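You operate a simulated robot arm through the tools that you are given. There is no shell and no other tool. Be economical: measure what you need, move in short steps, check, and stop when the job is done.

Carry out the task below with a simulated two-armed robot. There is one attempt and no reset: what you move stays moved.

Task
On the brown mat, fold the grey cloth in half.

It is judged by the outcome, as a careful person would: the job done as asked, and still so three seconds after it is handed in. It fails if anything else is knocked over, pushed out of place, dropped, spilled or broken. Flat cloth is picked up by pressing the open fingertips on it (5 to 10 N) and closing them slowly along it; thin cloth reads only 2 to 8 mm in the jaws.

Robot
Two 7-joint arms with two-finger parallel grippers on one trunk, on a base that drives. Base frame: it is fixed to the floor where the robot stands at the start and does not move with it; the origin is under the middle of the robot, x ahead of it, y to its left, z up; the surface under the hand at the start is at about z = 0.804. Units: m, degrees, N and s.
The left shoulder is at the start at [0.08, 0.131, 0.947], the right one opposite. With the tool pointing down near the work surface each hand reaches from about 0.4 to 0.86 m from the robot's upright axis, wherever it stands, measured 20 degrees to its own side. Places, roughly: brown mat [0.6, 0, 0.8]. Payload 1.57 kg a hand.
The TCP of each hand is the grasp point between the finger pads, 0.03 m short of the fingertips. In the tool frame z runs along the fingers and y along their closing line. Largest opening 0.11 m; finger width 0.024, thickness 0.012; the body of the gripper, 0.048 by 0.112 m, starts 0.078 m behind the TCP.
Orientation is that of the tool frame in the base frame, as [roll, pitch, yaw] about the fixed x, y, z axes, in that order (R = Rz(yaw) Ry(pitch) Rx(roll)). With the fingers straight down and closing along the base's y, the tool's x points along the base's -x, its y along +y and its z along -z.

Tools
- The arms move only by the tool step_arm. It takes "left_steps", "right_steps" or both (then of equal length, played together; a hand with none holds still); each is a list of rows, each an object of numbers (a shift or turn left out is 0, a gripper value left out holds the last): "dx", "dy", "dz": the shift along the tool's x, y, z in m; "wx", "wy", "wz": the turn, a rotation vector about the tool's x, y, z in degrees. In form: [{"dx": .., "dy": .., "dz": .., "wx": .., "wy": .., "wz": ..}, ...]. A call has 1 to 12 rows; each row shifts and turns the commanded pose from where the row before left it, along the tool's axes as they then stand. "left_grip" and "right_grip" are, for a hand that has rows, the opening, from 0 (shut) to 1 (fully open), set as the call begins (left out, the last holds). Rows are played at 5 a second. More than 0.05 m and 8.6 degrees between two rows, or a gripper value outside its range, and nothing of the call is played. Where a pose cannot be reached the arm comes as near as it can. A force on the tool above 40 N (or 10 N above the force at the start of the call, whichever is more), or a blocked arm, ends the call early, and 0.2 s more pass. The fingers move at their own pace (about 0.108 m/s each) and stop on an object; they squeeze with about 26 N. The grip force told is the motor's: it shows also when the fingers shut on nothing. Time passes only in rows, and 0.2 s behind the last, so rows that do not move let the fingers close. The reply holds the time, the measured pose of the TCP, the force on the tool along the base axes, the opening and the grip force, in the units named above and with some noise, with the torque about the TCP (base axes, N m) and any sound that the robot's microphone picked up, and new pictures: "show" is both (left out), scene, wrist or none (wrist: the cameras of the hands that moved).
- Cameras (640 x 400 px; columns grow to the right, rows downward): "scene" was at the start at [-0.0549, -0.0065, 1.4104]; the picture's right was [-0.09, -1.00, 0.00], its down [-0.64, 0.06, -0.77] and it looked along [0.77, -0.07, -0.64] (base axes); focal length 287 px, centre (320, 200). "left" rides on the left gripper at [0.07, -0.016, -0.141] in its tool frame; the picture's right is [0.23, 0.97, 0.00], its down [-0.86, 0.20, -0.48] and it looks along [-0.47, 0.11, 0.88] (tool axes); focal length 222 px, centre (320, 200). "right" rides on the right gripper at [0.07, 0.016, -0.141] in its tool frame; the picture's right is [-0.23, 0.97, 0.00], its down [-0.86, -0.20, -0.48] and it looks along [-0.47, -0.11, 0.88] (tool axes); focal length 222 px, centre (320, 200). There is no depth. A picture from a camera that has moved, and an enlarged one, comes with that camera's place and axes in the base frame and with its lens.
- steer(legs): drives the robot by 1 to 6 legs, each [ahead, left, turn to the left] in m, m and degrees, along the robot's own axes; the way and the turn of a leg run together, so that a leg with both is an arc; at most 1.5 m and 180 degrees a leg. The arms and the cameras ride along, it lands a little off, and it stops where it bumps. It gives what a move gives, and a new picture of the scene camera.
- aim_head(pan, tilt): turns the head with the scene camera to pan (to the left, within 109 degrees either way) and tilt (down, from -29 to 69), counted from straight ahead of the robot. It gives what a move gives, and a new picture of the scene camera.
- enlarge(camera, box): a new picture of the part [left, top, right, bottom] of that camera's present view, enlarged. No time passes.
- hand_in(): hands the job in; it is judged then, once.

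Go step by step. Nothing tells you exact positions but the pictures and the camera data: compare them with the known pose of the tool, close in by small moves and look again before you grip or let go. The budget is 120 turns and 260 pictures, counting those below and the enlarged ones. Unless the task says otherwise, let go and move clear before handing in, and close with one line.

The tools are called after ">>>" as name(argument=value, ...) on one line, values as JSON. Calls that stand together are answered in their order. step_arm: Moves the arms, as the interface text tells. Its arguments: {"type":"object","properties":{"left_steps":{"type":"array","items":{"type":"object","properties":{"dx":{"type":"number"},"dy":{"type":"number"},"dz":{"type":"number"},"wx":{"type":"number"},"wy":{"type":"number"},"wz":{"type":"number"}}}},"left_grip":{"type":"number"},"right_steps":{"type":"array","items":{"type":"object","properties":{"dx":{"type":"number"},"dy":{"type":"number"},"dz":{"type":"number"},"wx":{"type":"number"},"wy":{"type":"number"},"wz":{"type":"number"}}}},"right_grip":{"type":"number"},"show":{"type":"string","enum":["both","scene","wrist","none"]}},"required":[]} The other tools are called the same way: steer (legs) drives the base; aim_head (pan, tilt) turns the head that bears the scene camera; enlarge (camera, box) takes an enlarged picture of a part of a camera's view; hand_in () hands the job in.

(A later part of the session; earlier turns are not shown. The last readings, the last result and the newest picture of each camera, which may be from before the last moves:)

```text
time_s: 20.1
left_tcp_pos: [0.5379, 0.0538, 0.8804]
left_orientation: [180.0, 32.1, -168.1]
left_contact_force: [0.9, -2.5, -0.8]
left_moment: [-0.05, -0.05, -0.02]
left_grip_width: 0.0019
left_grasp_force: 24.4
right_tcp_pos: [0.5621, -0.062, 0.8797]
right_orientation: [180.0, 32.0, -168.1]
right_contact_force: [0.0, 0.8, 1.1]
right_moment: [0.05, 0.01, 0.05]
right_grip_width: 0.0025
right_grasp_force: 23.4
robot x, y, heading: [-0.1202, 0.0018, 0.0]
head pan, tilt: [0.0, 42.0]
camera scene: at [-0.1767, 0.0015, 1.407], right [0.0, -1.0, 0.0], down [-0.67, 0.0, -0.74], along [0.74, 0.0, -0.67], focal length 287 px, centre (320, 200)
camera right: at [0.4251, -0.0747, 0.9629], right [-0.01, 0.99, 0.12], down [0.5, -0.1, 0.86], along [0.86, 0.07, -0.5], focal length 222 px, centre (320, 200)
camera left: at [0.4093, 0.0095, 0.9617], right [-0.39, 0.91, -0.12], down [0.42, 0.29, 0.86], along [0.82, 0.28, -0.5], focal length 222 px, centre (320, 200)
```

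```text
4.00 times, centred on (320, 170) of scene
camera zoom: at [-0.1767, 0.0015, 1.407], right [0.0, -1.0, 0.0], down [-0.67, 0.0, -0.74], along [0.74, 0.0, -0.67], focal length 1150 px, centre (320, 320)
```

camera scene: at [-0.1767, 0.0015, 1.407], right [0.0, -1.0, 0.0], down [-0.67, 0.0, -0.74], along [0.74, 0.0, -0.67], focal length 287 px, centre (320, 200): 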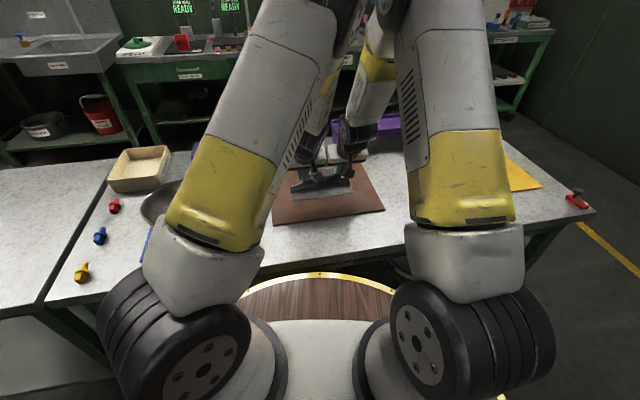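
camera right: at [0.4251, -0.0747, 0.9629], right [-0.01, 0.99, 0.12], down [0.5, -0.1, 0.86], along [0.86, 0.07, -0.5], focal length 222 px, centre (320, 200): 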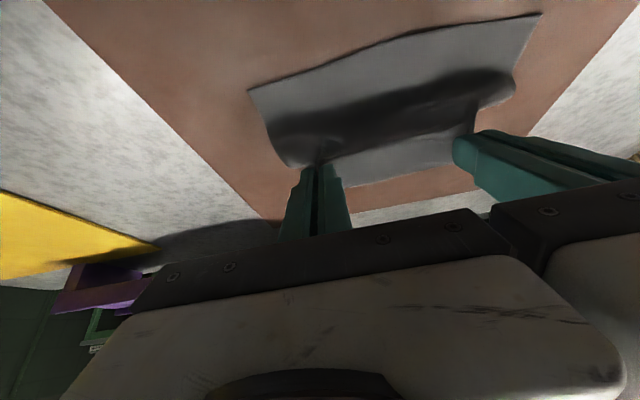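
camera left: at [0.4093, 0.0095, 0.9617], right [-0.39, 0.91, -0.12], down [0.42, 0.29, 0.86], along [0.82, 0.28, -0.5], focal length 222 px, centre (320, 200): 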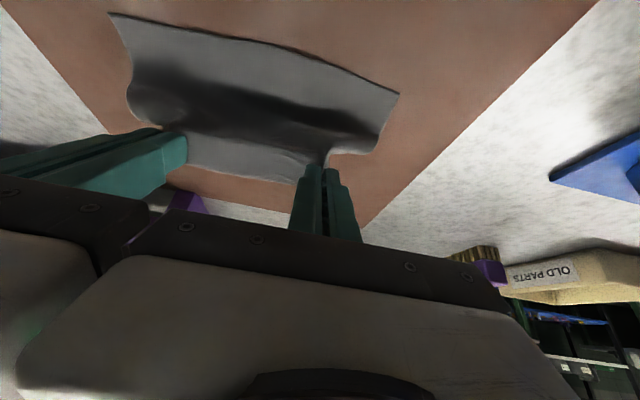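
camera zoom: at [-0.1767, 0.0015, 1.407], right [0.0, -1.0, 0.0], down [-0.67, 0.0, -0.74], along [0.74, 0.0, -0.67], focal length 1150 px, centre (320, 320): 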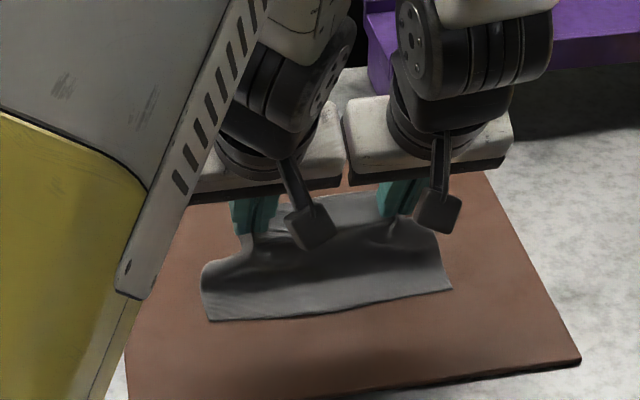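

The near edge has not moved and the far half is lifting well. I continue with the second half of the arc.

>>> step_arm(left_steps=[{"dx": 0.0163, "dz": -0.005, "wy": -8}, {"dx": 0.0136, "dz": -0.0027, "wy": -8}, {}], right_steps=[{"dx": 0.0163, "dz": -0.005, "wy": -8}, {"dx": 0.0136, "dz": -0.0027, "wy": -8}, {}])

>>> enlarge(camera="scene", box=[240, 120, 400, 220])

```text
time_s: 20.8
left_tcp_pos: [0.5321, 0.1397, 0.8989]
left_orientation: [-171.1, 48.1, -150.1]
left_contact_force: [-0.6, 0.3, -0.3]
left_moment: [0.01, 0.0, 0.01]
left_grip_width: 0.0003
left_grasp_force: 21.4
right_tcp_pos: [0.5352, -0.1108, 0.8602]
right_orientation: [179.9, 46.8, -172.4]
right_contact_force: [0.0, -0.1, -0.2]
right_moment: [-0.05, 0.0, -0.02]
right_grip_width: 0.0021
right_grasp_force: 23.1
robot x, y, heading: [-0.1204, -0.0007, -0.1]
head pan, tilt: [0.0, 42.0]
stopped in row 3 (left hand): the arm was blocked; the commanded pose is now the measured one
camera scene: at [-0.1769, 0.0015, 1.407], right [0.0, -1.0, 0.0], down [-0.67, 0.0, -0.74], along [0.74, 0.0, -0.67], focal length 287 px, centre (320, 200)
camera right: at [0.3823, -0.1157, 0.907], right [0.03, 0.99, 0.17], down [0.26, -0.17, 0.95], along [0.96, 0.02, -0.26], focal length 222 px, centre (320, 200)
camera left: at [0.3958, 0.069, 0.9416], right [-0.51, 0.81, -0.27], down [0.08, 0.36, 0.93], along [0.85, 0.46, -0.24], focal length 222 px, centre (320, 200)
```

scene: 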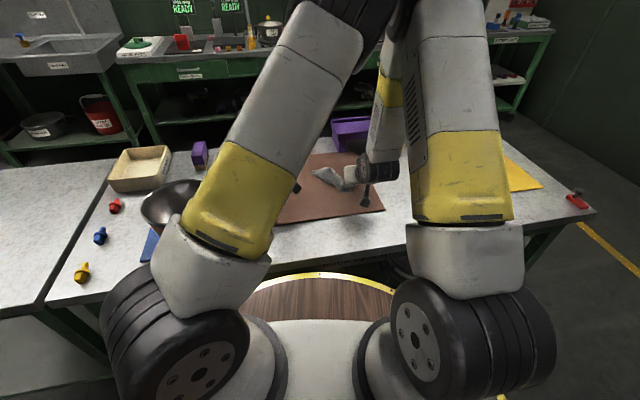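
right: 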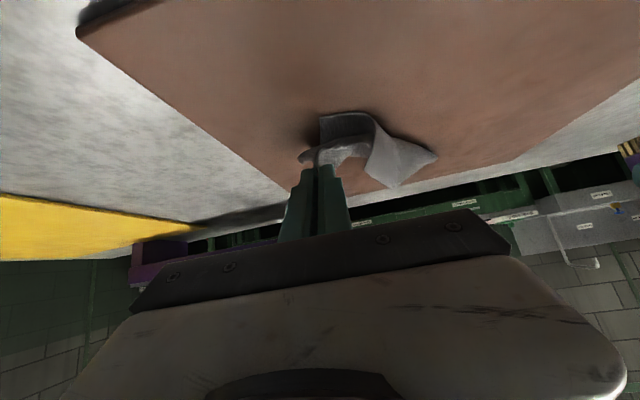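
left: 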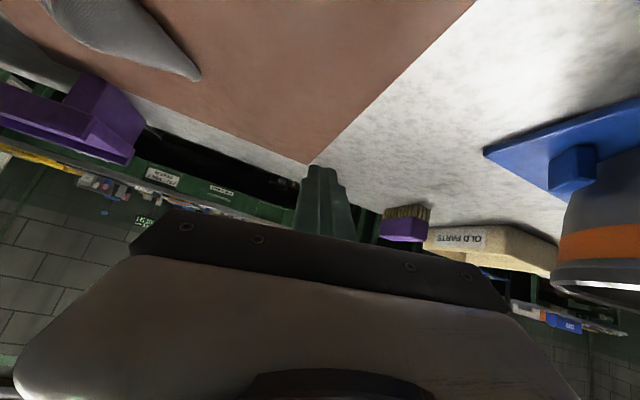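

```text
4.00 times, centred on (320, 170) of scene
camera zoom: at [-0.1769, 0.0015, 1.407], right [0.0, -1.0, 0.0], down [-0.67, 0.0, -0.74], along [0.74, 0.0, -0.67], focal length 1150 px, centre (320, 320)
```

zoom: 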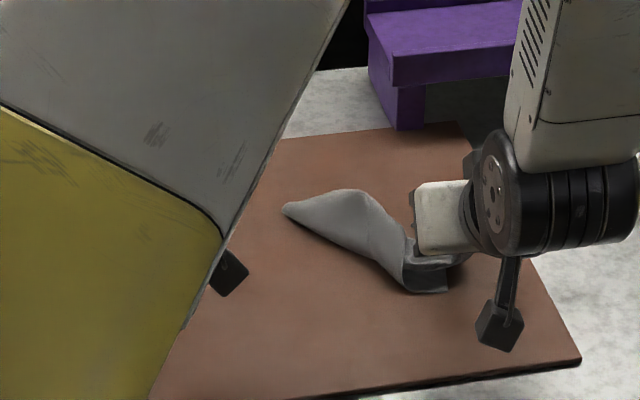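

The arms fouled each other as they tilted: the left hand slipped off the cloth and the right one still holds its corner. I raise the left hand clear first and straighten it, keeping the right still.

>>> step_arm(left_steps=[{"dx": -0.03, "dy": -0.004, "dz": -0.026}, {"dx": -0.03, "dy": -0.004, "dz": -0.026}, {"wy": 8}, {"wy": 8}, {"wy": 8}, {"wy": 8}, {"wy": 8}, {"wy": 8}])

```text
time_s: 22.6
left_tcp_pos: [0.5317, 0.1404, 0.9805]
left_orientation: [-174.1, 0.3, -156.8]
left_contact_force: [-0.6, 0.1, 0.0]
left_moment: [0.01, -0.01, 0.01]
left_grip_width: 0.0001
left_grasp_force: 21.5
right_tcp_pos: [0.5353, -0.1113, 0.8596]
right_orientation: [180.0, 46.9, -172.3]
right_contact_force: [-0.3, 0.1, 1.2]
right_moment: [0.0, 0.0, 0.02]
right_grip_width: 0.002
right_grasp_force: 23.7
robot x, y, heading: [-0.1195, -0.0011, -0.1]
head pan, tilt: [0.0, 42.0]
camera scene: at [-0.177, 0.0014, 1.407], right [0.0, -1.0, 0.0], down [-0.67, 0.0, -0.74], along [0.74, 0.0, -0.67], focal length 287 px, centre (320, 200)
camera left: at [0.4673, 0.111, 1.1205], right [-0.59, 0.8, -0.1], down [0.69, 0.56, 0.46], along [0.43, 0.2, -0.88], focal length 222 px, centre (320, 200)
```

scene: 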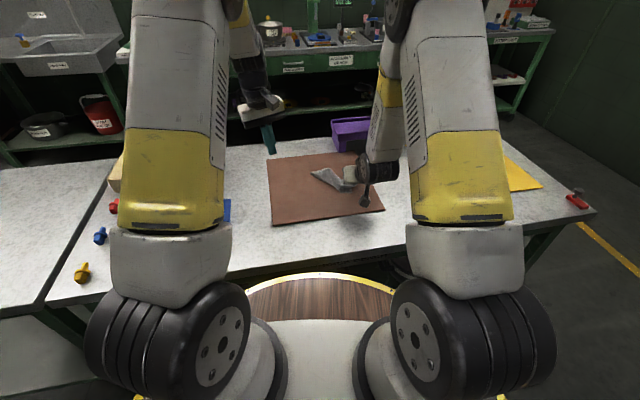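
left: 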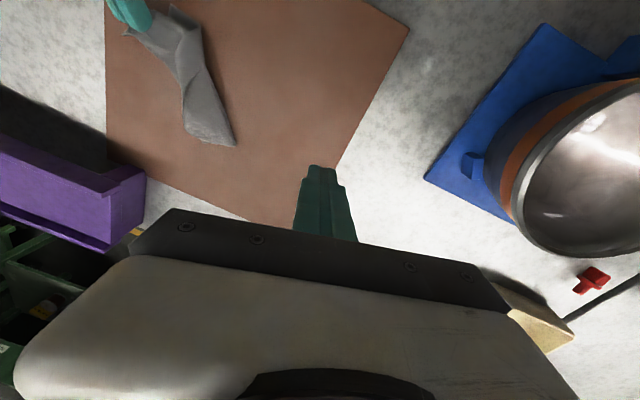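

The left hand is clear and nothing else was touched. I lift the right hand so the cloth hangs free, and straighten it, so I can spread the cloth again.

>>> step_arm(right_steps=[{"dx": -0.033, "dz": -0.031}, {"dx": -0.033, "dz": -0.031}, {"dx": -0.033, "dz": -0.031}, {"dx": -0.033, "dz": -0.031}, {"dx": -0.033, "dz": -0.031}, {"wy": 8}, {"wy": 8}, {"wy": 8}, {"wy": 8}, {"wy": 8}, {"wy": 7}, {}])

>>> enlarge(camera="scene", box=[240, 70, 432, 190])

>>> enlarge(camera="left", box=[0, 0, 400, 250])

```text
time_s: 25.2
left_tcp_pos: [0.5318, 0.1411, 0.9796]
left_orientation: [-174.0, 0.3, -156.7]
left_contact_force: [0.2, -0.1, 0.3]
left_moment: [-0.01, 0.0, -0.01]
left_grip_width: 0.0
left_grasp_force: 21.3
right_tcp_pos: [0.5351, -0.1101, 1.0866]
right_orientation: [-180.0, -0.3, -172.3]
right_contact_force: [0.0, -0.3, 0.1]
right_moment: [-0.01, -0.03, -0.01]
right_grip_width: 0.0023
right_grasp_force: 23.4
robot x, y, heading: [-0.1197, 0.0026, -0.3]
head pan, tilt: [0.0, 42.0]
camera scene: at [-0.1767, 0.0015, 1.407], right [0.0, -1.0, 0.0], down [-0.67, 0.0, -0.74], along [0.74, 0.0, -0.67], focal length 287 px, centre (320, 200)
camera right: at [0.4632, -0.1047, 1.2291], right [0.1, 1.0, 0.0], down [0.88, -0.08, 0.47], along [0.47, -0.05, -0.88], focal length 222 px, centre (320, 200)
```

scene: 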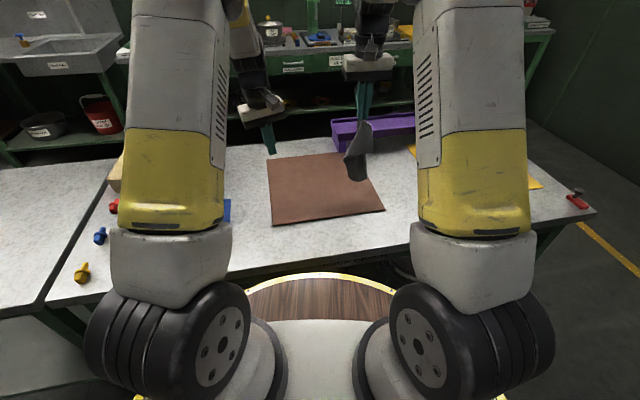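
right: 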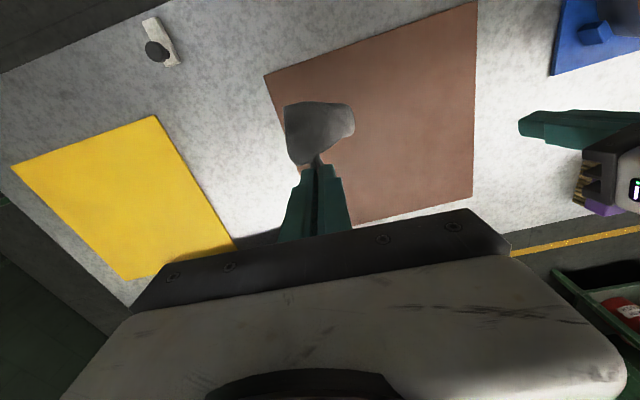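

```text
3.33 times, centred on (336, 130) of scene
camera zoom: at [-0.1767, 0.0015, 1.407], right [0.0, -1.0, 0.0], down [-0.67, 0.0, -0.74], along [0.74, 0.0, -0.67], focal length 958 px, centre (267, 433)
```

zoom: 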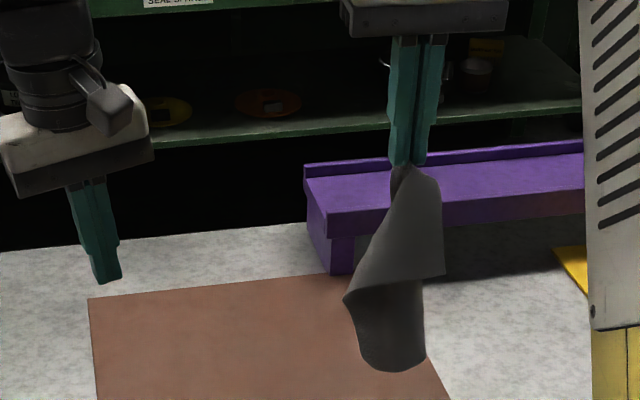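

```text
1.60 times, centred on (200, 125) of left
camera zoom: at [0.4673, 0.1109, 1.1199], right [-0.59, 0.8, -0.1], down [0.69, 0.56, 0.46], along [0.43, 0.2, -0.88], focal length 355 px, centre (512, 320)
```

zoom: 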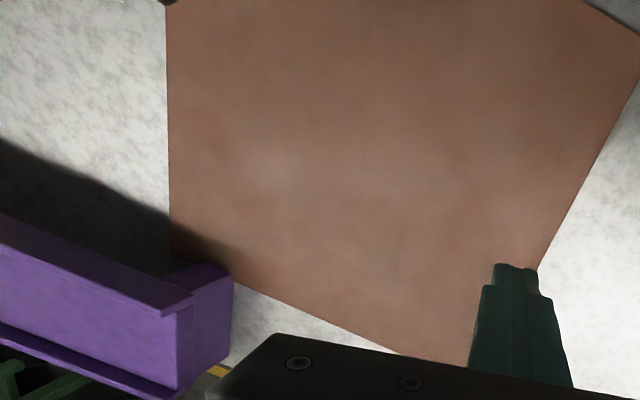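

The cloth hangs from its right-far corner. I move the left hand aside and bring the right hand over the near-left part of the mat, so I can lay the cloth down toward the far right.

>>> step_arm(left_steps=[{"dx": -0.0128, "dy": 0.034, "dz": -0.0175}, {"dx": -0.0128, "dy": 0.034, "dz": -0.0175}, {"dx": -0.0128, "dy": 0.034, "dz": -0.0175}, {"dx": -0.0128, "dy": 0.034, "dz": -0.0175}, {"wx": -6}, {"wz": 6}, {"wz": 5.4}, {}, {}, {}], right_steps=[{}, {}, {}, {"dx": 0.0095, "dy": 0.0416}, {"dx": 0.0095, "dy": 0.0416}, {"dx": 0.0095, "dy": 0.0416}, {"dx": 0.0095, "dy": 0.0416}, {"dx": 0.0095, "dy": 0.0416}, {}, {}])

>>> enlarge(camera="scene", box=[220, 80, 412, 200])

```text
time_s: 27.4
left_tcp_pos: [0.5232, 0.2915, 1.0354]
left_orientation: [179.8, 0.4, -168.2]
left_contact_force: [-0.6, -0.4, -0.2]
left_moment: [0.0, 0.0, -0.01]
left_grip_width: 0.0
left_grasp_force: 21.5
right_tcp_pos: [0.4608, 0.0891, 1.0874]
right_orientation: [-179.9, -0.2, -172.3]
right_contact_force: [0.0, -0.2, 0.1]
right_moment: [0.03, -0.01, 0.01]
right_grip_width: 0.0021
right_grasp_force: 23.8
robot x, y, heading: [-0.1205, 0.0017, -0.0]
head pan, tilt: [0.0, 42.0]
camera scene: at [-0.1767, 0.0016, 1.407], right [0.0, -1.0, 0.0], down [-0.67, 0.0, -0.74], along [0.74, 0.0, -0.67], focal length 287 px, centre (320, 200)
camera right: at [0.3886, 0.0956, 1.2293], right [0.1, 1.0, 0.0], down [0.88, -0.08, 0.47], along [0.47, -0.05, -0.88], focal length 222 px, centre (320, 200)
camera left: at [0.4563, 0.2602, 1.1749], right [-0.42, 0.91, 0.0], down [0.79, 0.37, 0.48], along [0.44, 0.21, -0.87], focal length 222 px, centre (320, 200)
```

scene: 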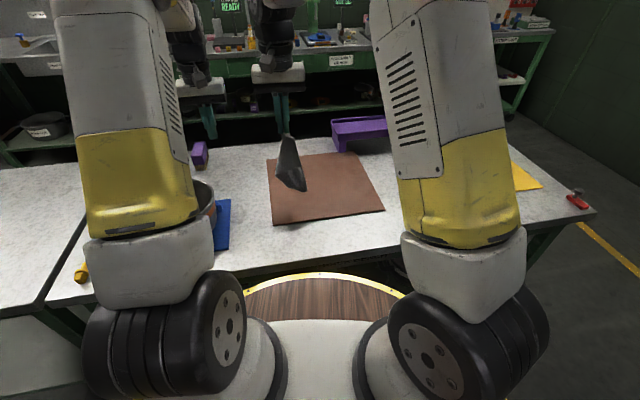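
right: 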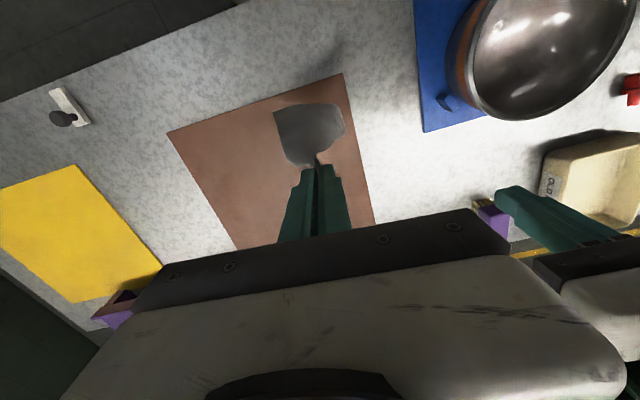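
left: 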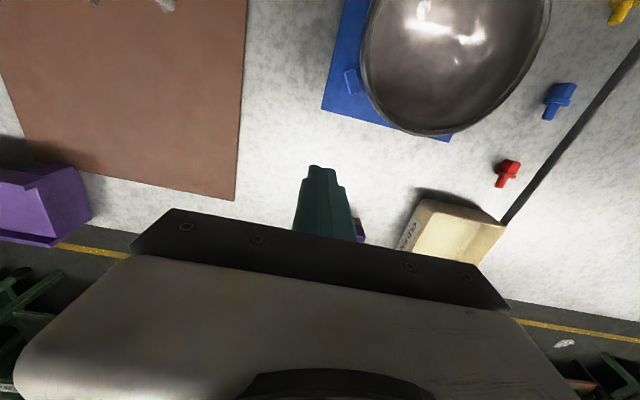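

```text
3.33 times, centred on (316, 140) of scene
camera zoom: at [-0.1767, 0.0016, 1.407], right [0.0, -1.0, 0.0], down [-0.67, 0.0, -0.74], along [0.74, 0.0, -0.67], focal length 958 px, centre (333, 400)
```

zoom: 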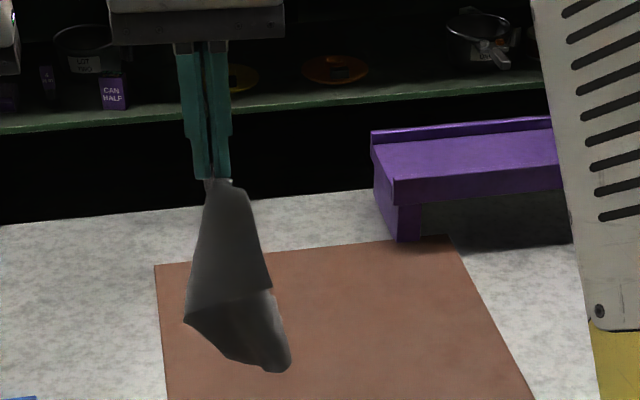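

The mat spans roughly x 0.38–0.75, so I can lay the cloth diagonally across it. I lower until the bottom touches, then move far-right while lowering.

>>> step_arm(right_steps=[{"dz": 0.025}, {"dz": 0.025}, {"dx": -0.0234, "dy": -0.0325, "dz": 0.004}, {"dx": -0.0234, "dy": -0.0325, "dz": 0.013}, {"dx": -0.0176, "dy": -0.0244, "dz": 0.016}, {"dx": -0.0176, "dy": -0.0244, "dz": 0.024}, {"dx": -0.0146, "dy": -0.0203, "dz": 0.03}, {"dx": -0.0088, "dy": -0.0122, "dz": 0.026}, {"dx": -0.0059, "dy": -0.0081, "dz": 0.025}, {"dx": -0.0047, "dy": -0.0065, "dz": 0.025}, {}])

>>> enlarge(camera="scene", box=[240, 120, 400, 220])

```text
time_s: 29.8
left_tcp_pos: [0.5227, 0.2913, 1.0354]
left_orientation: [179.9, 0.3, -168.1]
left_contact_force: [-0.5, 0.3, -0.1]
left_moment: [0.02, 0.0, 0.02]
left_grip_width: 0.0003
left_grasp_force: 21.5
right_tcp_pos: [0.596, -0.0549, 0.8739]
right_orientation: [-179.9, -0.1, -172.4]
right_contact_force: [-0.2, -1.1, 1.1]
right_moment: [0.01, -0.02, 0.0]
right_grip_width: 0.0021
right_grasp_force: 23.8
robot x, y, heading: [-0.1216, 0.0001, 0.0]
head pan, tilt: [0.0, 42.0]
camera scene: at [-0.1766, 0.0015, 1.407], right [0.0, -1.0, 0.0], down [-0.67, 0.0, -0.74], along [0.74, 0.0, -0.67], focal length 287 px, centre (320, 200)
camera right: at [0.5244, -0.0488, 1.0152], right [0.1, 1.0, 0.0], down [0.88, -0.08, 0.48], along [0.47, -0.05, -0.88], focal length 222 px, centre (320, 200)
```

scene: 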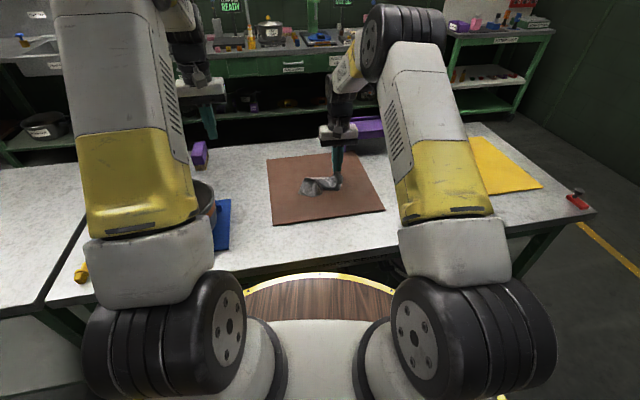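
right: 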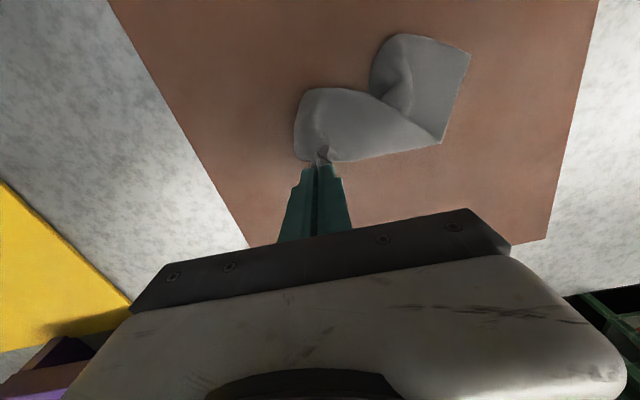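

```text
4.00 times, centred on (320, 170) of scene
camera zoom: at [-0.1766, 0.0015, 1.407], right [0.0, -1.0, 0.0], down [-0.67, 0.0, -0.74], along [0.74, 0.0, -0.67], focal length 1150 px, centre (320, 320)
```

zoom: 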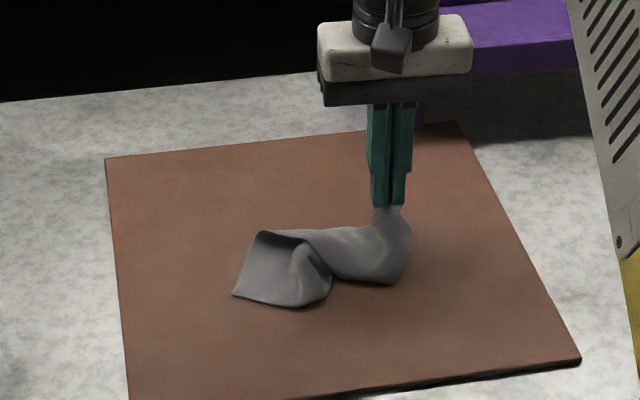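

Edge AB lies from the gripper to about (0.586, 0.057), with the near side of the cloth bunched. I stretch it to the right while lowering and look before releasing.

>>> step_arm(right_steps=[{"dx": -0.002, "dy": -0.018, "dz": 0.006}, {"dx": -0.002, "dy": -0.018, "dz": 0.01}, {"dz": 0.01}, {"dz": 0.005}, {}])

>>> enlarge(camera="scene", box=[240, 120, 400, 220])

>>> enlarge(camera="right", box=[240, 0, 560, 200])

```text
time_s: 31.0
left_tcp_pos: [0.5227, 0.2912, 1.0347]
left_orientation: [179.8, 0.5, -168.1]
left_contact_force: [-0.8, -0.1, -0.8]
left_moment: [-0.01, 0.01, -0.01]
left_grip_width: 0.0
left_grasp_force: 21.6
right_tcp_pos: [0.6049, -0.0905, 0.8433]
right_orientation: [180.0, -0.1, -172.4]
right_contact_force: [0.6, -0.1, 3.4]
right_moment: [0.02, -0.07, 0.02]
right_grip_width: 0.0021
right_grasp_force: 23.6
robot x, y, heading: [-0.1199, 0.0001, 0.0]
head pan, tilt: [0.0, 42.0]
camera scene: at [-0.1768, 0.0015, 1.407], right [0.0, -1.0, 0.0], down [-0.67, 0.0, -0.74], along [0.74, 0.0, -0.67], focal length 287 px, centre (320, 200)
camera right: at [0.533, -0.084, 0.9849], right [0.1, 1.0, 0.0], down [0.88, -0.08, 0.48], along [0.47, -0.05, -0.88], focal length 222 px, centre (320, 200)
```

scene: 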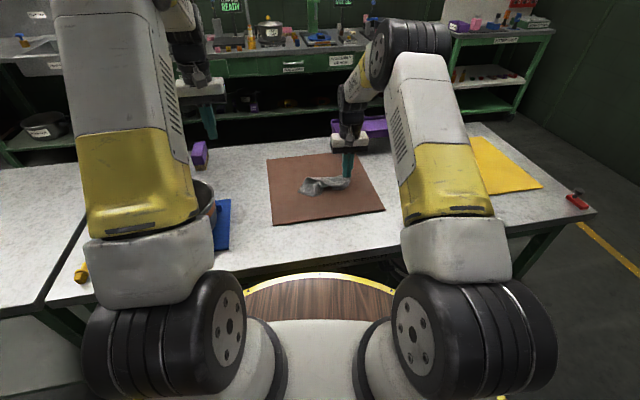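
right: 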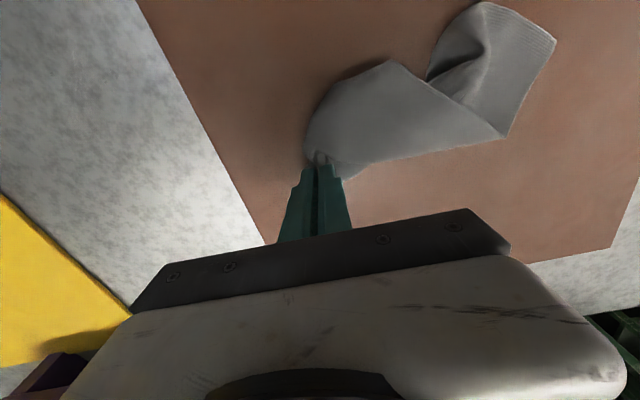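

```text
4.00 times, centred on (320, 170) of scene
camera zoom: at [-0.1768, 0.0015, 1.407], right [0.0, -1.0, 0.0], down [-0.67, 0.0, -0.74], along [0.74, 0.0, -0.67], focal length 1150 px, centre (320, 320)
```

zoom: 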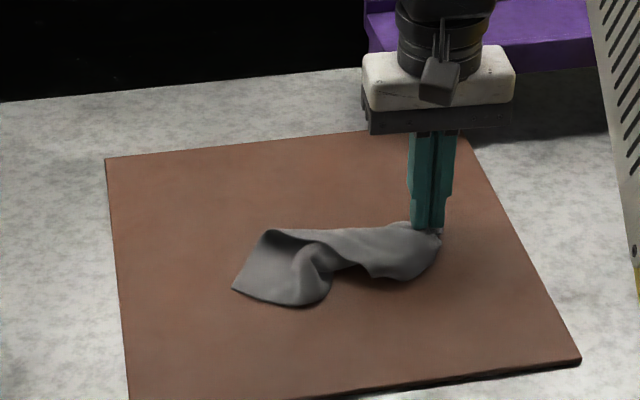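

```text
2.00 times, centred on (400, 100) of right
camera zoom: at [0.533, -0.084, 0.9849], right [0.1, 1.0, 0.0], down [0.88, -0.08, 0.48], along [0.47, -0.05, -0.88], focal length 444 px, centre (160, 400)
```

zoom: 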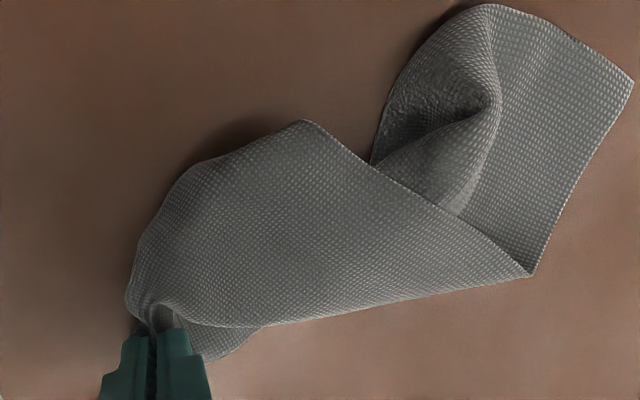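

I can see hems: the near part shows one true corner, and a flap is folded over toward me. I release the right hand gently and rise for a view from above.

>>> step_arm(right_steps=[{"dz": 0.003}, {}, {"dz": -0.005}, {"dz": -0.03}, {"dx": 0.03, "dz": -0.04}, {"dx": 0.03, "dz": -0.04}, {"dx": 0.03, "dz": -0.03}], right_grip=0.2, show="wrist")

>>> enlarge(camera="scene", box=[264, 140, 392, 220])

>>> enlarge(camera="right", box=[240, 20, 480, 170])

```text
time_s: 32.6
left_tcp_pos: [0.5232, 0.2921, 1.0352]
left_orientation: [179.8, 0.3, -168.1]
left_contact_force: [0.6, 0.3, -0.5]
left_moment: [0.01, 0.05, -0.03]
left_grip_width: 0.0
left_grasp_force: 21.4
right_tcp_pos: [0.5161, -0.1007, 0.986]
right_orientation: [180.0, -0.4, -172.3]
right_contact_force: [0.7, 0.0, -0.9]
right_moment: [-0.02, 0.04, 0.02]
right_grip_width: 0.0219
right_grasp_force: 0.0
robot x, y, heading: [-0.1191, 0.0021, 0.1]
head pan, tilt: [0.0, 42.0]
camera right: at [0.4443, -0.0957, 1.1272], right [0.1, 1.0, 0.0], down [0.88, -0.09, 0.47], along [0.47, -0.05, -0.88], focal length 222 px, centre (320, 200)
```

right: 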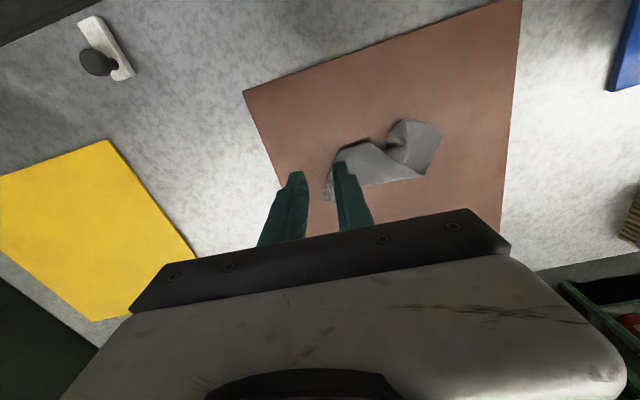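

```text
5.00 times, centred on (328, 180) of scene
camera zoom: at [-0.1762, 0.0016, 1.407], right [0.0, -1.0, 0.0], down [-0.67, 0.0, -0.74], along [0.74, 0.0, -0.67], focal length 1437 px, centre (280, 300)
```

zoom: 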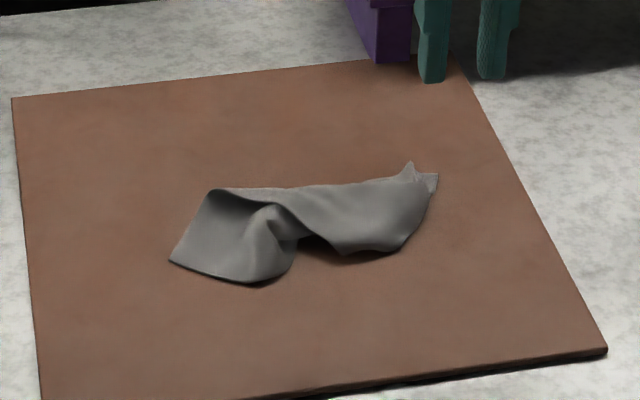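

```text
2.67 times, centred on (360, 95) of right
camera zoom: at [0.4443, -0.0957, 1.1272], right [0.1, 1.0, 0.0], down [0.88, -0.09, 0.47], along [0.47, -0.05, -0.88], focal length 592 px, centre (213, 480)
```

zoom: 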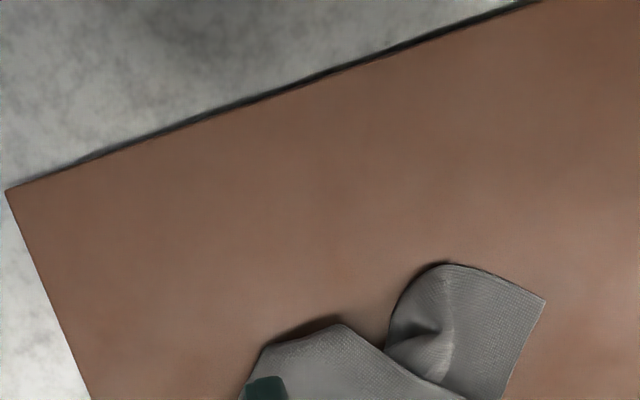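

>>> step_arm(right_steps=[{"dx": -0.035, "dy": 0.02}, {"dx": -0.035, "dy": 0.02}, {}], show="none")

>>> enlarge(camera="right", box=[240, 20, 480, 170])

```text
time_s: 33.4
left_tcp_pos: [0.5223, 0.2917, 1.0343]
left_orientation: [179.8, 0.4, -168.2]
left_contact_force: [-0.3, 0.4, 0.7]
left_moment: [-0.02, 0.0, -0.01]
left_grip_width: 0.0003
left_grasp_force: 21.1
right_tcp_pos: [0.5811, -0.0514, 0.9838]
right_orientation: [179.9, -0.3, -172.5]
right_contact_force: [-0.6, 0.0, 0.6]
right_moment: [0.0, -0.01, -0.01]
right_grip_width: 0.0222
right_grasp_force: 0.0
robot x, y, heading: [-0.1193, -0.0011, -0.0]
head pan, tilt: [0.0, 42.0]
```

```text
2.67 times, centred on (360, 95) of right
camera zoom: at [0.509, -0.0457, 1.1259], right [0.1, 1.0, 0.0], down [0.88, -0.08, 0.47], along [0.47, -0.05, -0.88], focal length 592 px, centre (213, 480)
```

zoom: 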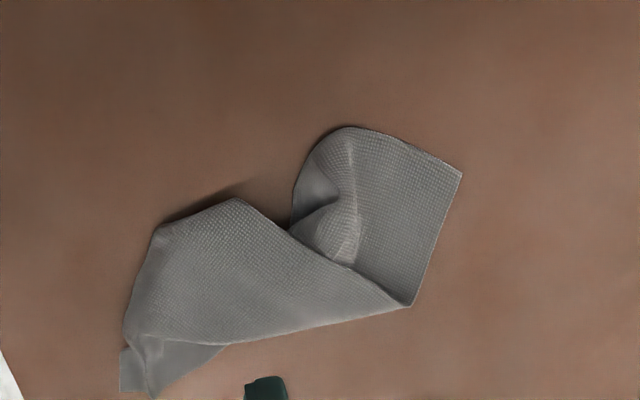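

Now the layout is clear: the upper flap's corner is at about (0.526, -0.039), folded over a crease from (0.584, 0.050) to (0.596, -0.050). I turn the right hand 37° to straddle the flap's raised hem near that corner, then approach.

>>> step_arm(right_steps=[{"wz": -7.5}, {"wz": -7.5}, {"wz": -7.5}, {"wz": -7.5}, {"wz": -7.4}, {"dx": 0.0223, "dy": 0.0245, "dz": 0.02}, {"dy": 0.0246, "dz": 0.03}, {"dz": 0.035}, {"dz": 0.03}, {}], right_grip=0.32, show="both")

>>> enlarge(camera="right", box=[200, 40, 456, 200])

```text
time_s: 35.6
left_tcp_pos: [0.5219, 0.2902, 1.0337]
left_orientation: [179.8, 0.4, -168.1]
left_contact_force: [-0.2, -0.9, -1.1]
left_moment: [0.01, 0.03, 0.0]
left_grip_width: 0.0
left_grasp_force: 21.7
right_tcp_pos: [0.527, -0.0337, 0.8681]
right_orientation: [179.8, -0.2, -135.0]
right_contact_force: [0.4, -0.2, -0.1]
right_moment: [-0.03, 0.01, -0.01]
right_grip_width: 0.0351
right_grasp_force: 0.1
robot x, y, heading: [-0.1203, 0.002, -0.1]
head pan, tilt: [0.0, 42.0]
camera scene: at [-0.1767, 0.0015, 1.407], right [0.0, -1.0, 0.0], down [-0.67, 0.0, -0.74], along [0.74, 0.0, -0.67], focal length 287 px, centre (320, 200)
camera right: at [0.4664, -0.0728, 1.0108], right [-0.53, 0.85, 0.0], down [0.75, 0.46, 0.48], along [0.4, 0.25, -0.88], focal length 222 px, centre (320, 200)
```

scene: 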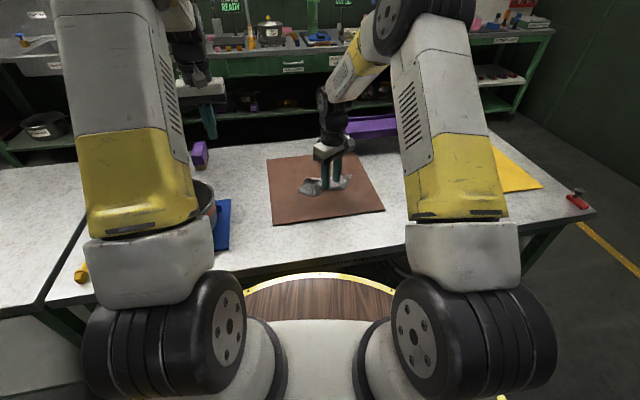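
right: 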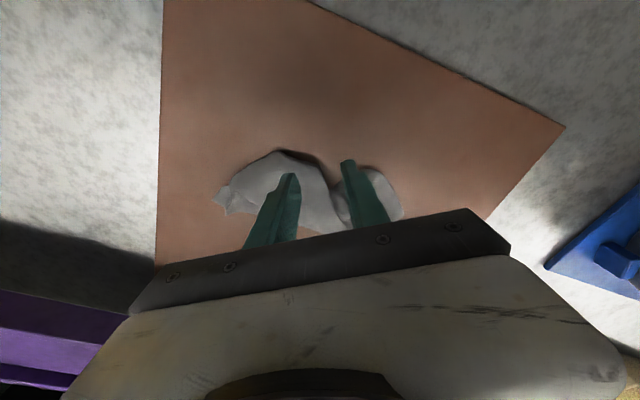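

```text
2.50 times, centred on (328, 120) of right
camera zoom: at [0.4664, -0.0728, 1.0108], right [-0.53, 0.85, 0.0], down [0.75, 0.46, 0.48], along [0.4, 0.25, -0.88], focal length 555 px, centre (300, 400)
```

zoom: 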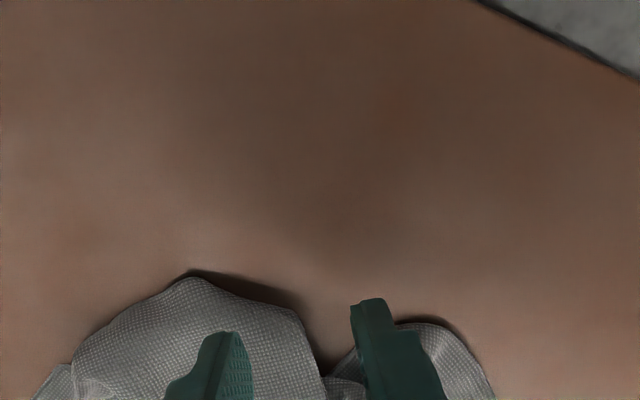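

The outer finger is close to the other lobe, so I shift 8 mm toward the flap's tip, then lower until touching.

>>> step_arm(right_steps=[{"dx": 0.008}, {"dz": 0.01}, {"dz": 0.01}, {"dz": 0.005}, {"dz": 0.002}, {}], show="none")

>>> enlarge(camera="right", box=[200, 80, 456, 240])

```text
time_s: 37.0
left_tcp_pos: [0.5228, 0.29, 1.0341]
left_orientation: [179.8, 0.3, -168.1]
left_contact_force: [0.2, 0.0, -0.3]
left_moment: [0.0, -0.04, 0.01]
left_grip_width: 0.0
left_grasp_force: 21.0
right_tcp_pos: [0.5222, -0.0389, 0.8418]
right_orientation: [179.8, -0.2, -134.9]
right_contact_force: [-0.1, 0.6, 0.6]
right_moment: [0.01, -0.01, 0.0]
right_grip_width: 0.0351
right_grasp_force: 0.1
robot x, y, heading: [-0.122, -0.0038, -0.0]
head pan, tilt: [0.0, 42.0]
```

```text
2.50 times, centred on (328, 160) of right
camera zoom: at [0.4614, -0.0786, 0.9843], right [-0.53, 0.85, 0.0], down [0.75, 0.46, 0.48], along [0.4, 0.25, -0.88], focal length 555 px, centre (300, 300)
```

zoom: 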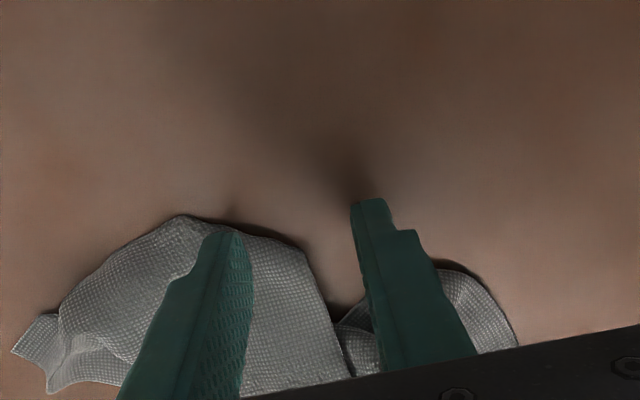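

The inner finger is over the flap and the outer one over bare mat. I lower 2.5 mm more and close slowly.

>>> step_arm(right_steps=[{"dz": 0.0025}, {}], right_grip=0.24, show="none")

>>> step_arm(right_steps=[{}], right_grip=0.18, show="none")

>>> step_arm(right_steps=[{}], right_grip=0.12, show="none")

>>> enlarge(camera="right", box=[200, 80, 456, 240])

```text
time_s: 37.6
left_tcp_pos: [0.5218, 0.2916, 1.034]
left_orientation: [179.8, 0.4, -168.1]
left_contact_force: [-0.3, 0.3, 0.0]
left_moment: [-0.02, -0.04, 0.0]
left_grip_width: 0.0002
left_grasp_force: 21.3
right_tcp_pos: [0.5224, -0.0395, 0.8403]
right_orientation: [179.8, -0.2, -134.9]
right_contact_force: [-0.5, -0.4, 0.6]
right_moment: [-0.04, 0.02, 0.03]
right_grip_width: 0.0267
right_grasp_force: 0.0
robot x, y, heading: [-0.1212, 0.0006, 0.2]
head pan, tilt: [0.0, 42.0]
```

```text
time_s: 38.0
left_tcp_pos: [0.5228, 0.2901, 1.0358]
left_orientation: [179.8, 0.5, -168.0]
left_contact_force: [0.5, 0.7, 1.2]
left_moment: [-0.02, 0.02, -0.03]
left_grip_width: 0.0002
left_grasp_force: 21.4
right_tcp_pos: [0.5234, -0.0404, 0.8385]
right_orientation: [179.8, -0.1, -135.0]
right_contact_force: [-0.2, -0.4, 0.4]
right_moment: [-0.03, -0.02, 0.02]
right_grip_width: 0.0202
right_grasp_force: 0.4
robot x, y, heading: [-0.122, -0.0028, -0.1]
head pan, tilt: [0.0, 42.0]
```

```text
time_s: 38.4
left_tcp_pos: [0.5219, 0.2917, 1.0337]
left_orientation: [179.8, 0.4, -168.1]
left_contact_force: [0.7, -0.1, 0.2]
left_moment: [-0.02, 0.01, 0.03]
left_grip_width: 0.0002
left_grasp_force: 20.9
right_tcp_pos: [0.5222, -0.039, 0.8392]
right_orientation: [179.8, -0.2, -135.0]
right_contact_force: [0.4, 0.4, 0.3]
right_moment: [-0.01, -0.01, 0.01]
right_grip_width: 0.013
right_grasp_force: 0.0
robot x, y, heading: [-0.1188, -0.0015, -0.0]
head pan, tilt: [0.0, 42.0]
```

```text
2.50 times, centred on (328, 160) of right
camera zoom: at [0.4615, -0.0784, 0.982], right [-0.53, 0.85, 0.0], down [0.75, 0.46, 0.48], along [0.4, 0.25, -0.88], focal length 555 px, centre (300, 300)
```

zoom: 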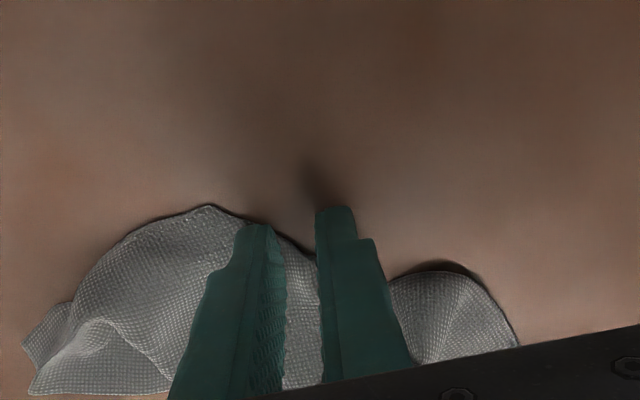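

>>> step_arm(right_steps=[{"dz": 0.0005}], right_grip=0.07, show="none")

>>> step_arm(right_steps=[{}, {}], right_grip=0.0, show="none")

>>> step_arm(right_steps=[{"dz": -0.01}, {"dz": -0.02}, {}], show="scene")

>>> enlarge(camera="right", box=[200, 80, 456, 240])

>>> enlarge(camera="scene", box=[264, 140, 392, 220])

```text
time_s: 38.8
left_tcp_pos: [0.5229, 0.2908, 1.035]
left_orientation: [180.0, 0.4, -168.1]
left_contact_force: [0.3, -0.6, 0.6]
left_moment: [0.03, 0.01, 0.0]
left_grip_width: 0.0002
left_grasp_force: 21.3
right_tcp_pos: [0.5229, -0.0403, 0.8398]
right_orientation: [179.8, -0.2, -135.0]
right_contact_force: [-0.8, -0.3, 1.7]
right_moment: [-0.03, 0.0, 0.02]
right_grip_width: 0.0075
right_grasp_force: 0.2
robot x, y, heading: [-0.1216, -0.0018, -0.1]
head pan, tilt: [0.0, 42.0]
```

```text
time_s: 39.4
left_tcp_pos: [0.5227, 0.2916, 1.0349]
left_orientation: [179.8, 0.4, -168.2]
left_contact_force: [0.7, 0.2, -0.1]
left_moment: [0.01, -0.03, 0.01]
left_grip_width: 0.0
left_grasp_force: 21.0
right_tcp_pos: [0.5232, -0.0387, 0.8399]
right_orientation: [179.9, -0.2, -135.0]
right_contact_force: [0.0, -0.9, 1.9]
right_moment: [0.02, 0.0, -0.04]
right_grip_width: 0.0021
right_grasp_force: 23.5
robot x, y, heading: [-0.1203, -0.0004, -0.1]
head pan, tilt: [0.0, 42.0]
```

```text
time_s: 40.2
left_tcp_pos: [0.5219, 0.2911, 1.0357]
left_orientation: [179.8, 0.4, -168.1]
left_contact_force: [1.0, 0.3, -0.1]
left_moment: [-0.02, 0.02, -0.01]
left_grip_width: 0.0
left_grasp_force: 21.1
right_tcp_pos: [0.5233, -0.0386, 0.8691]
right_orientation: [179.8, -0.2, -135.0]
right_contact_force: [-0.2, -0.1, 0.1]
right_moment: [-0.01, -0.01, 0.0]
right_grip_width: 0.0018
right_grasp_force: 23.3
robot x, y, heading: [-0.1197, -0.0, -0.1]
head pan, tilt: [0.0, 42.0]
camera scene: at [-0.1766, 0.0015, 1.407], right [0.0, -1.0, 0.0], down [-0.67, 0.0, -0.74], along [0.74, 0.0, -0.67], focal length 287 px, centre (320, 200)
```

scene: 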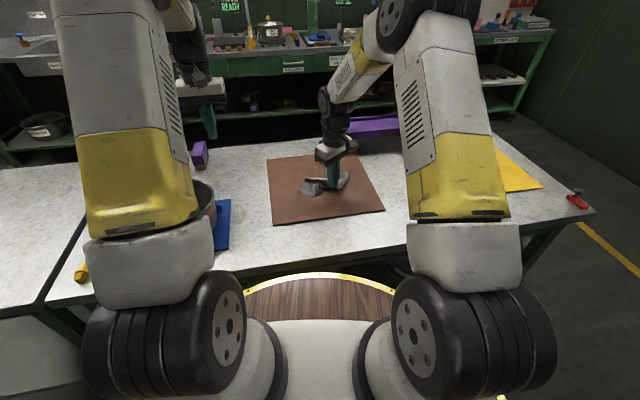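

```text
2.50 times, centred on (328, 160) of right
camera zoom: at [0.4614, -0.0783, 1.0109], right [-0.53, 0.85, 0.0], down [0.75, 0.46, 0.48], along [0.4, 0.25, -0.88], focal length 555 px, centre (300, 300)
```

zoom: 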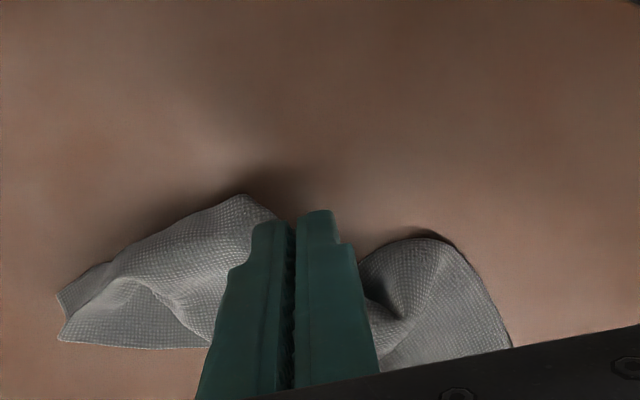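

```text
5.00 times, centred on (328, 180) of scene
camera zoom: at [-0.1766, 0.0015, 1.407], right [0.0, -1.0, 0.0], down [-0.67, 0.0, -0.74], along [0.74, 0.0, -0.67], focal length 1437 px, centre (280, 300)
```

zoom: 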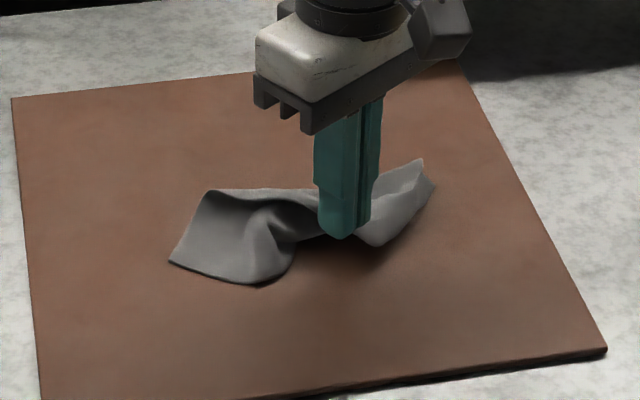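

I have the flap's hem corner in the jaws. I carry it in an arc over the crease to the far side, to about (0.69, 0).

>>> step_arm(right_steps=[{"dz": -0.03}, {"dx": -0.0364, "dy": -0.0226, "dz": -0.01}, {"dx": -0.0364, "dy": -0.0226}, {"dx": -0.0364, "dy": -0.0226, "dz": 0.01}, {"dx": -0.0364, "dy": -0.0226, "dz": 0.02}, {"dz": 0.02}, {}], show="both")

>>> enlarge(camera="scene", box=[264, 140, 392, 220])

```text
time_s: 41.8
left_tcp_pos: [0.523, 0.2911, 1.0348]
left_orientation: [179.9, 0.4, -168.1]
left_contact_force: [-0.5, -0.8, -0.1]
left_moment: [0.02, 0.0, 0.0]
left_grip_width: 0.0
left_grasp_force: 21.5
right_tcp_pos: [0.684, -0.0019, 0.8591]
right_orientation: [179.9, -0.3, -135.1]
right_contact_force: [0.3, -0.2, 0.7]
right_moment: [0.0, 0.0, 0.0]
right_grip_width: 0.002
right_grasp_force: 23.7
right hand out of reach, approached as far as the arm can: row 5
robot x, y, heading: [-0.1206, 0.003, -0.1]
head pan, tilt: [0.0, 42.0]
camera scene: at [-0.1766, 0.0015, 1.407], right [0.0, -1.0, 0.0], down [-0.67, 0.0, -0.74], along [0.74, 0.0, -0.67], focal length 287 px, centre (320, 200)
camera right: at [0.6224, -0.0403, 1.0009], right [-0.53, 0.85, 0.0], down [0.75, 0.46, 0.47], along [0.4, 0.25, -0.88], focal length 222 px, centre (320, 200)
```

scene: 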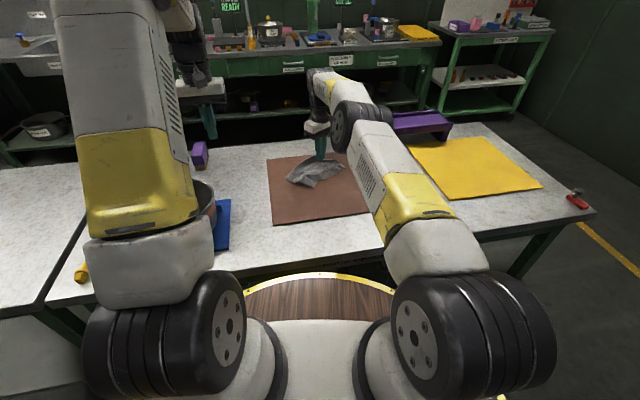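
right: 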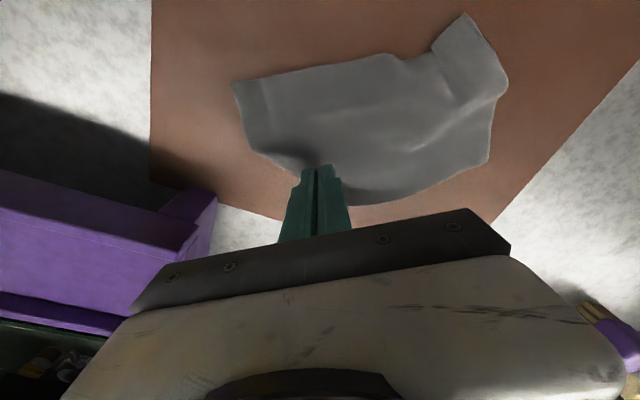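

```text
5.00 times, centred on (328, 180) of scene
camera zoom: at [-0.1766, 0.0015, 1.407], right [0.0, -1.0, 0.0], down [-0.67, 0.0, -0.74], along [0.74, 0.0, -0.67], focal length 1437 px, centre (280, 300)
```

zoom: 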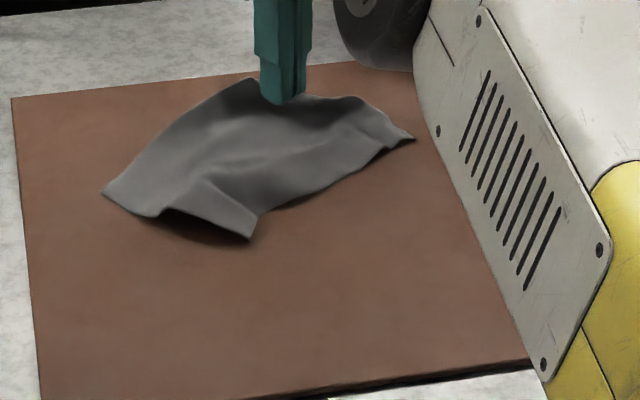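

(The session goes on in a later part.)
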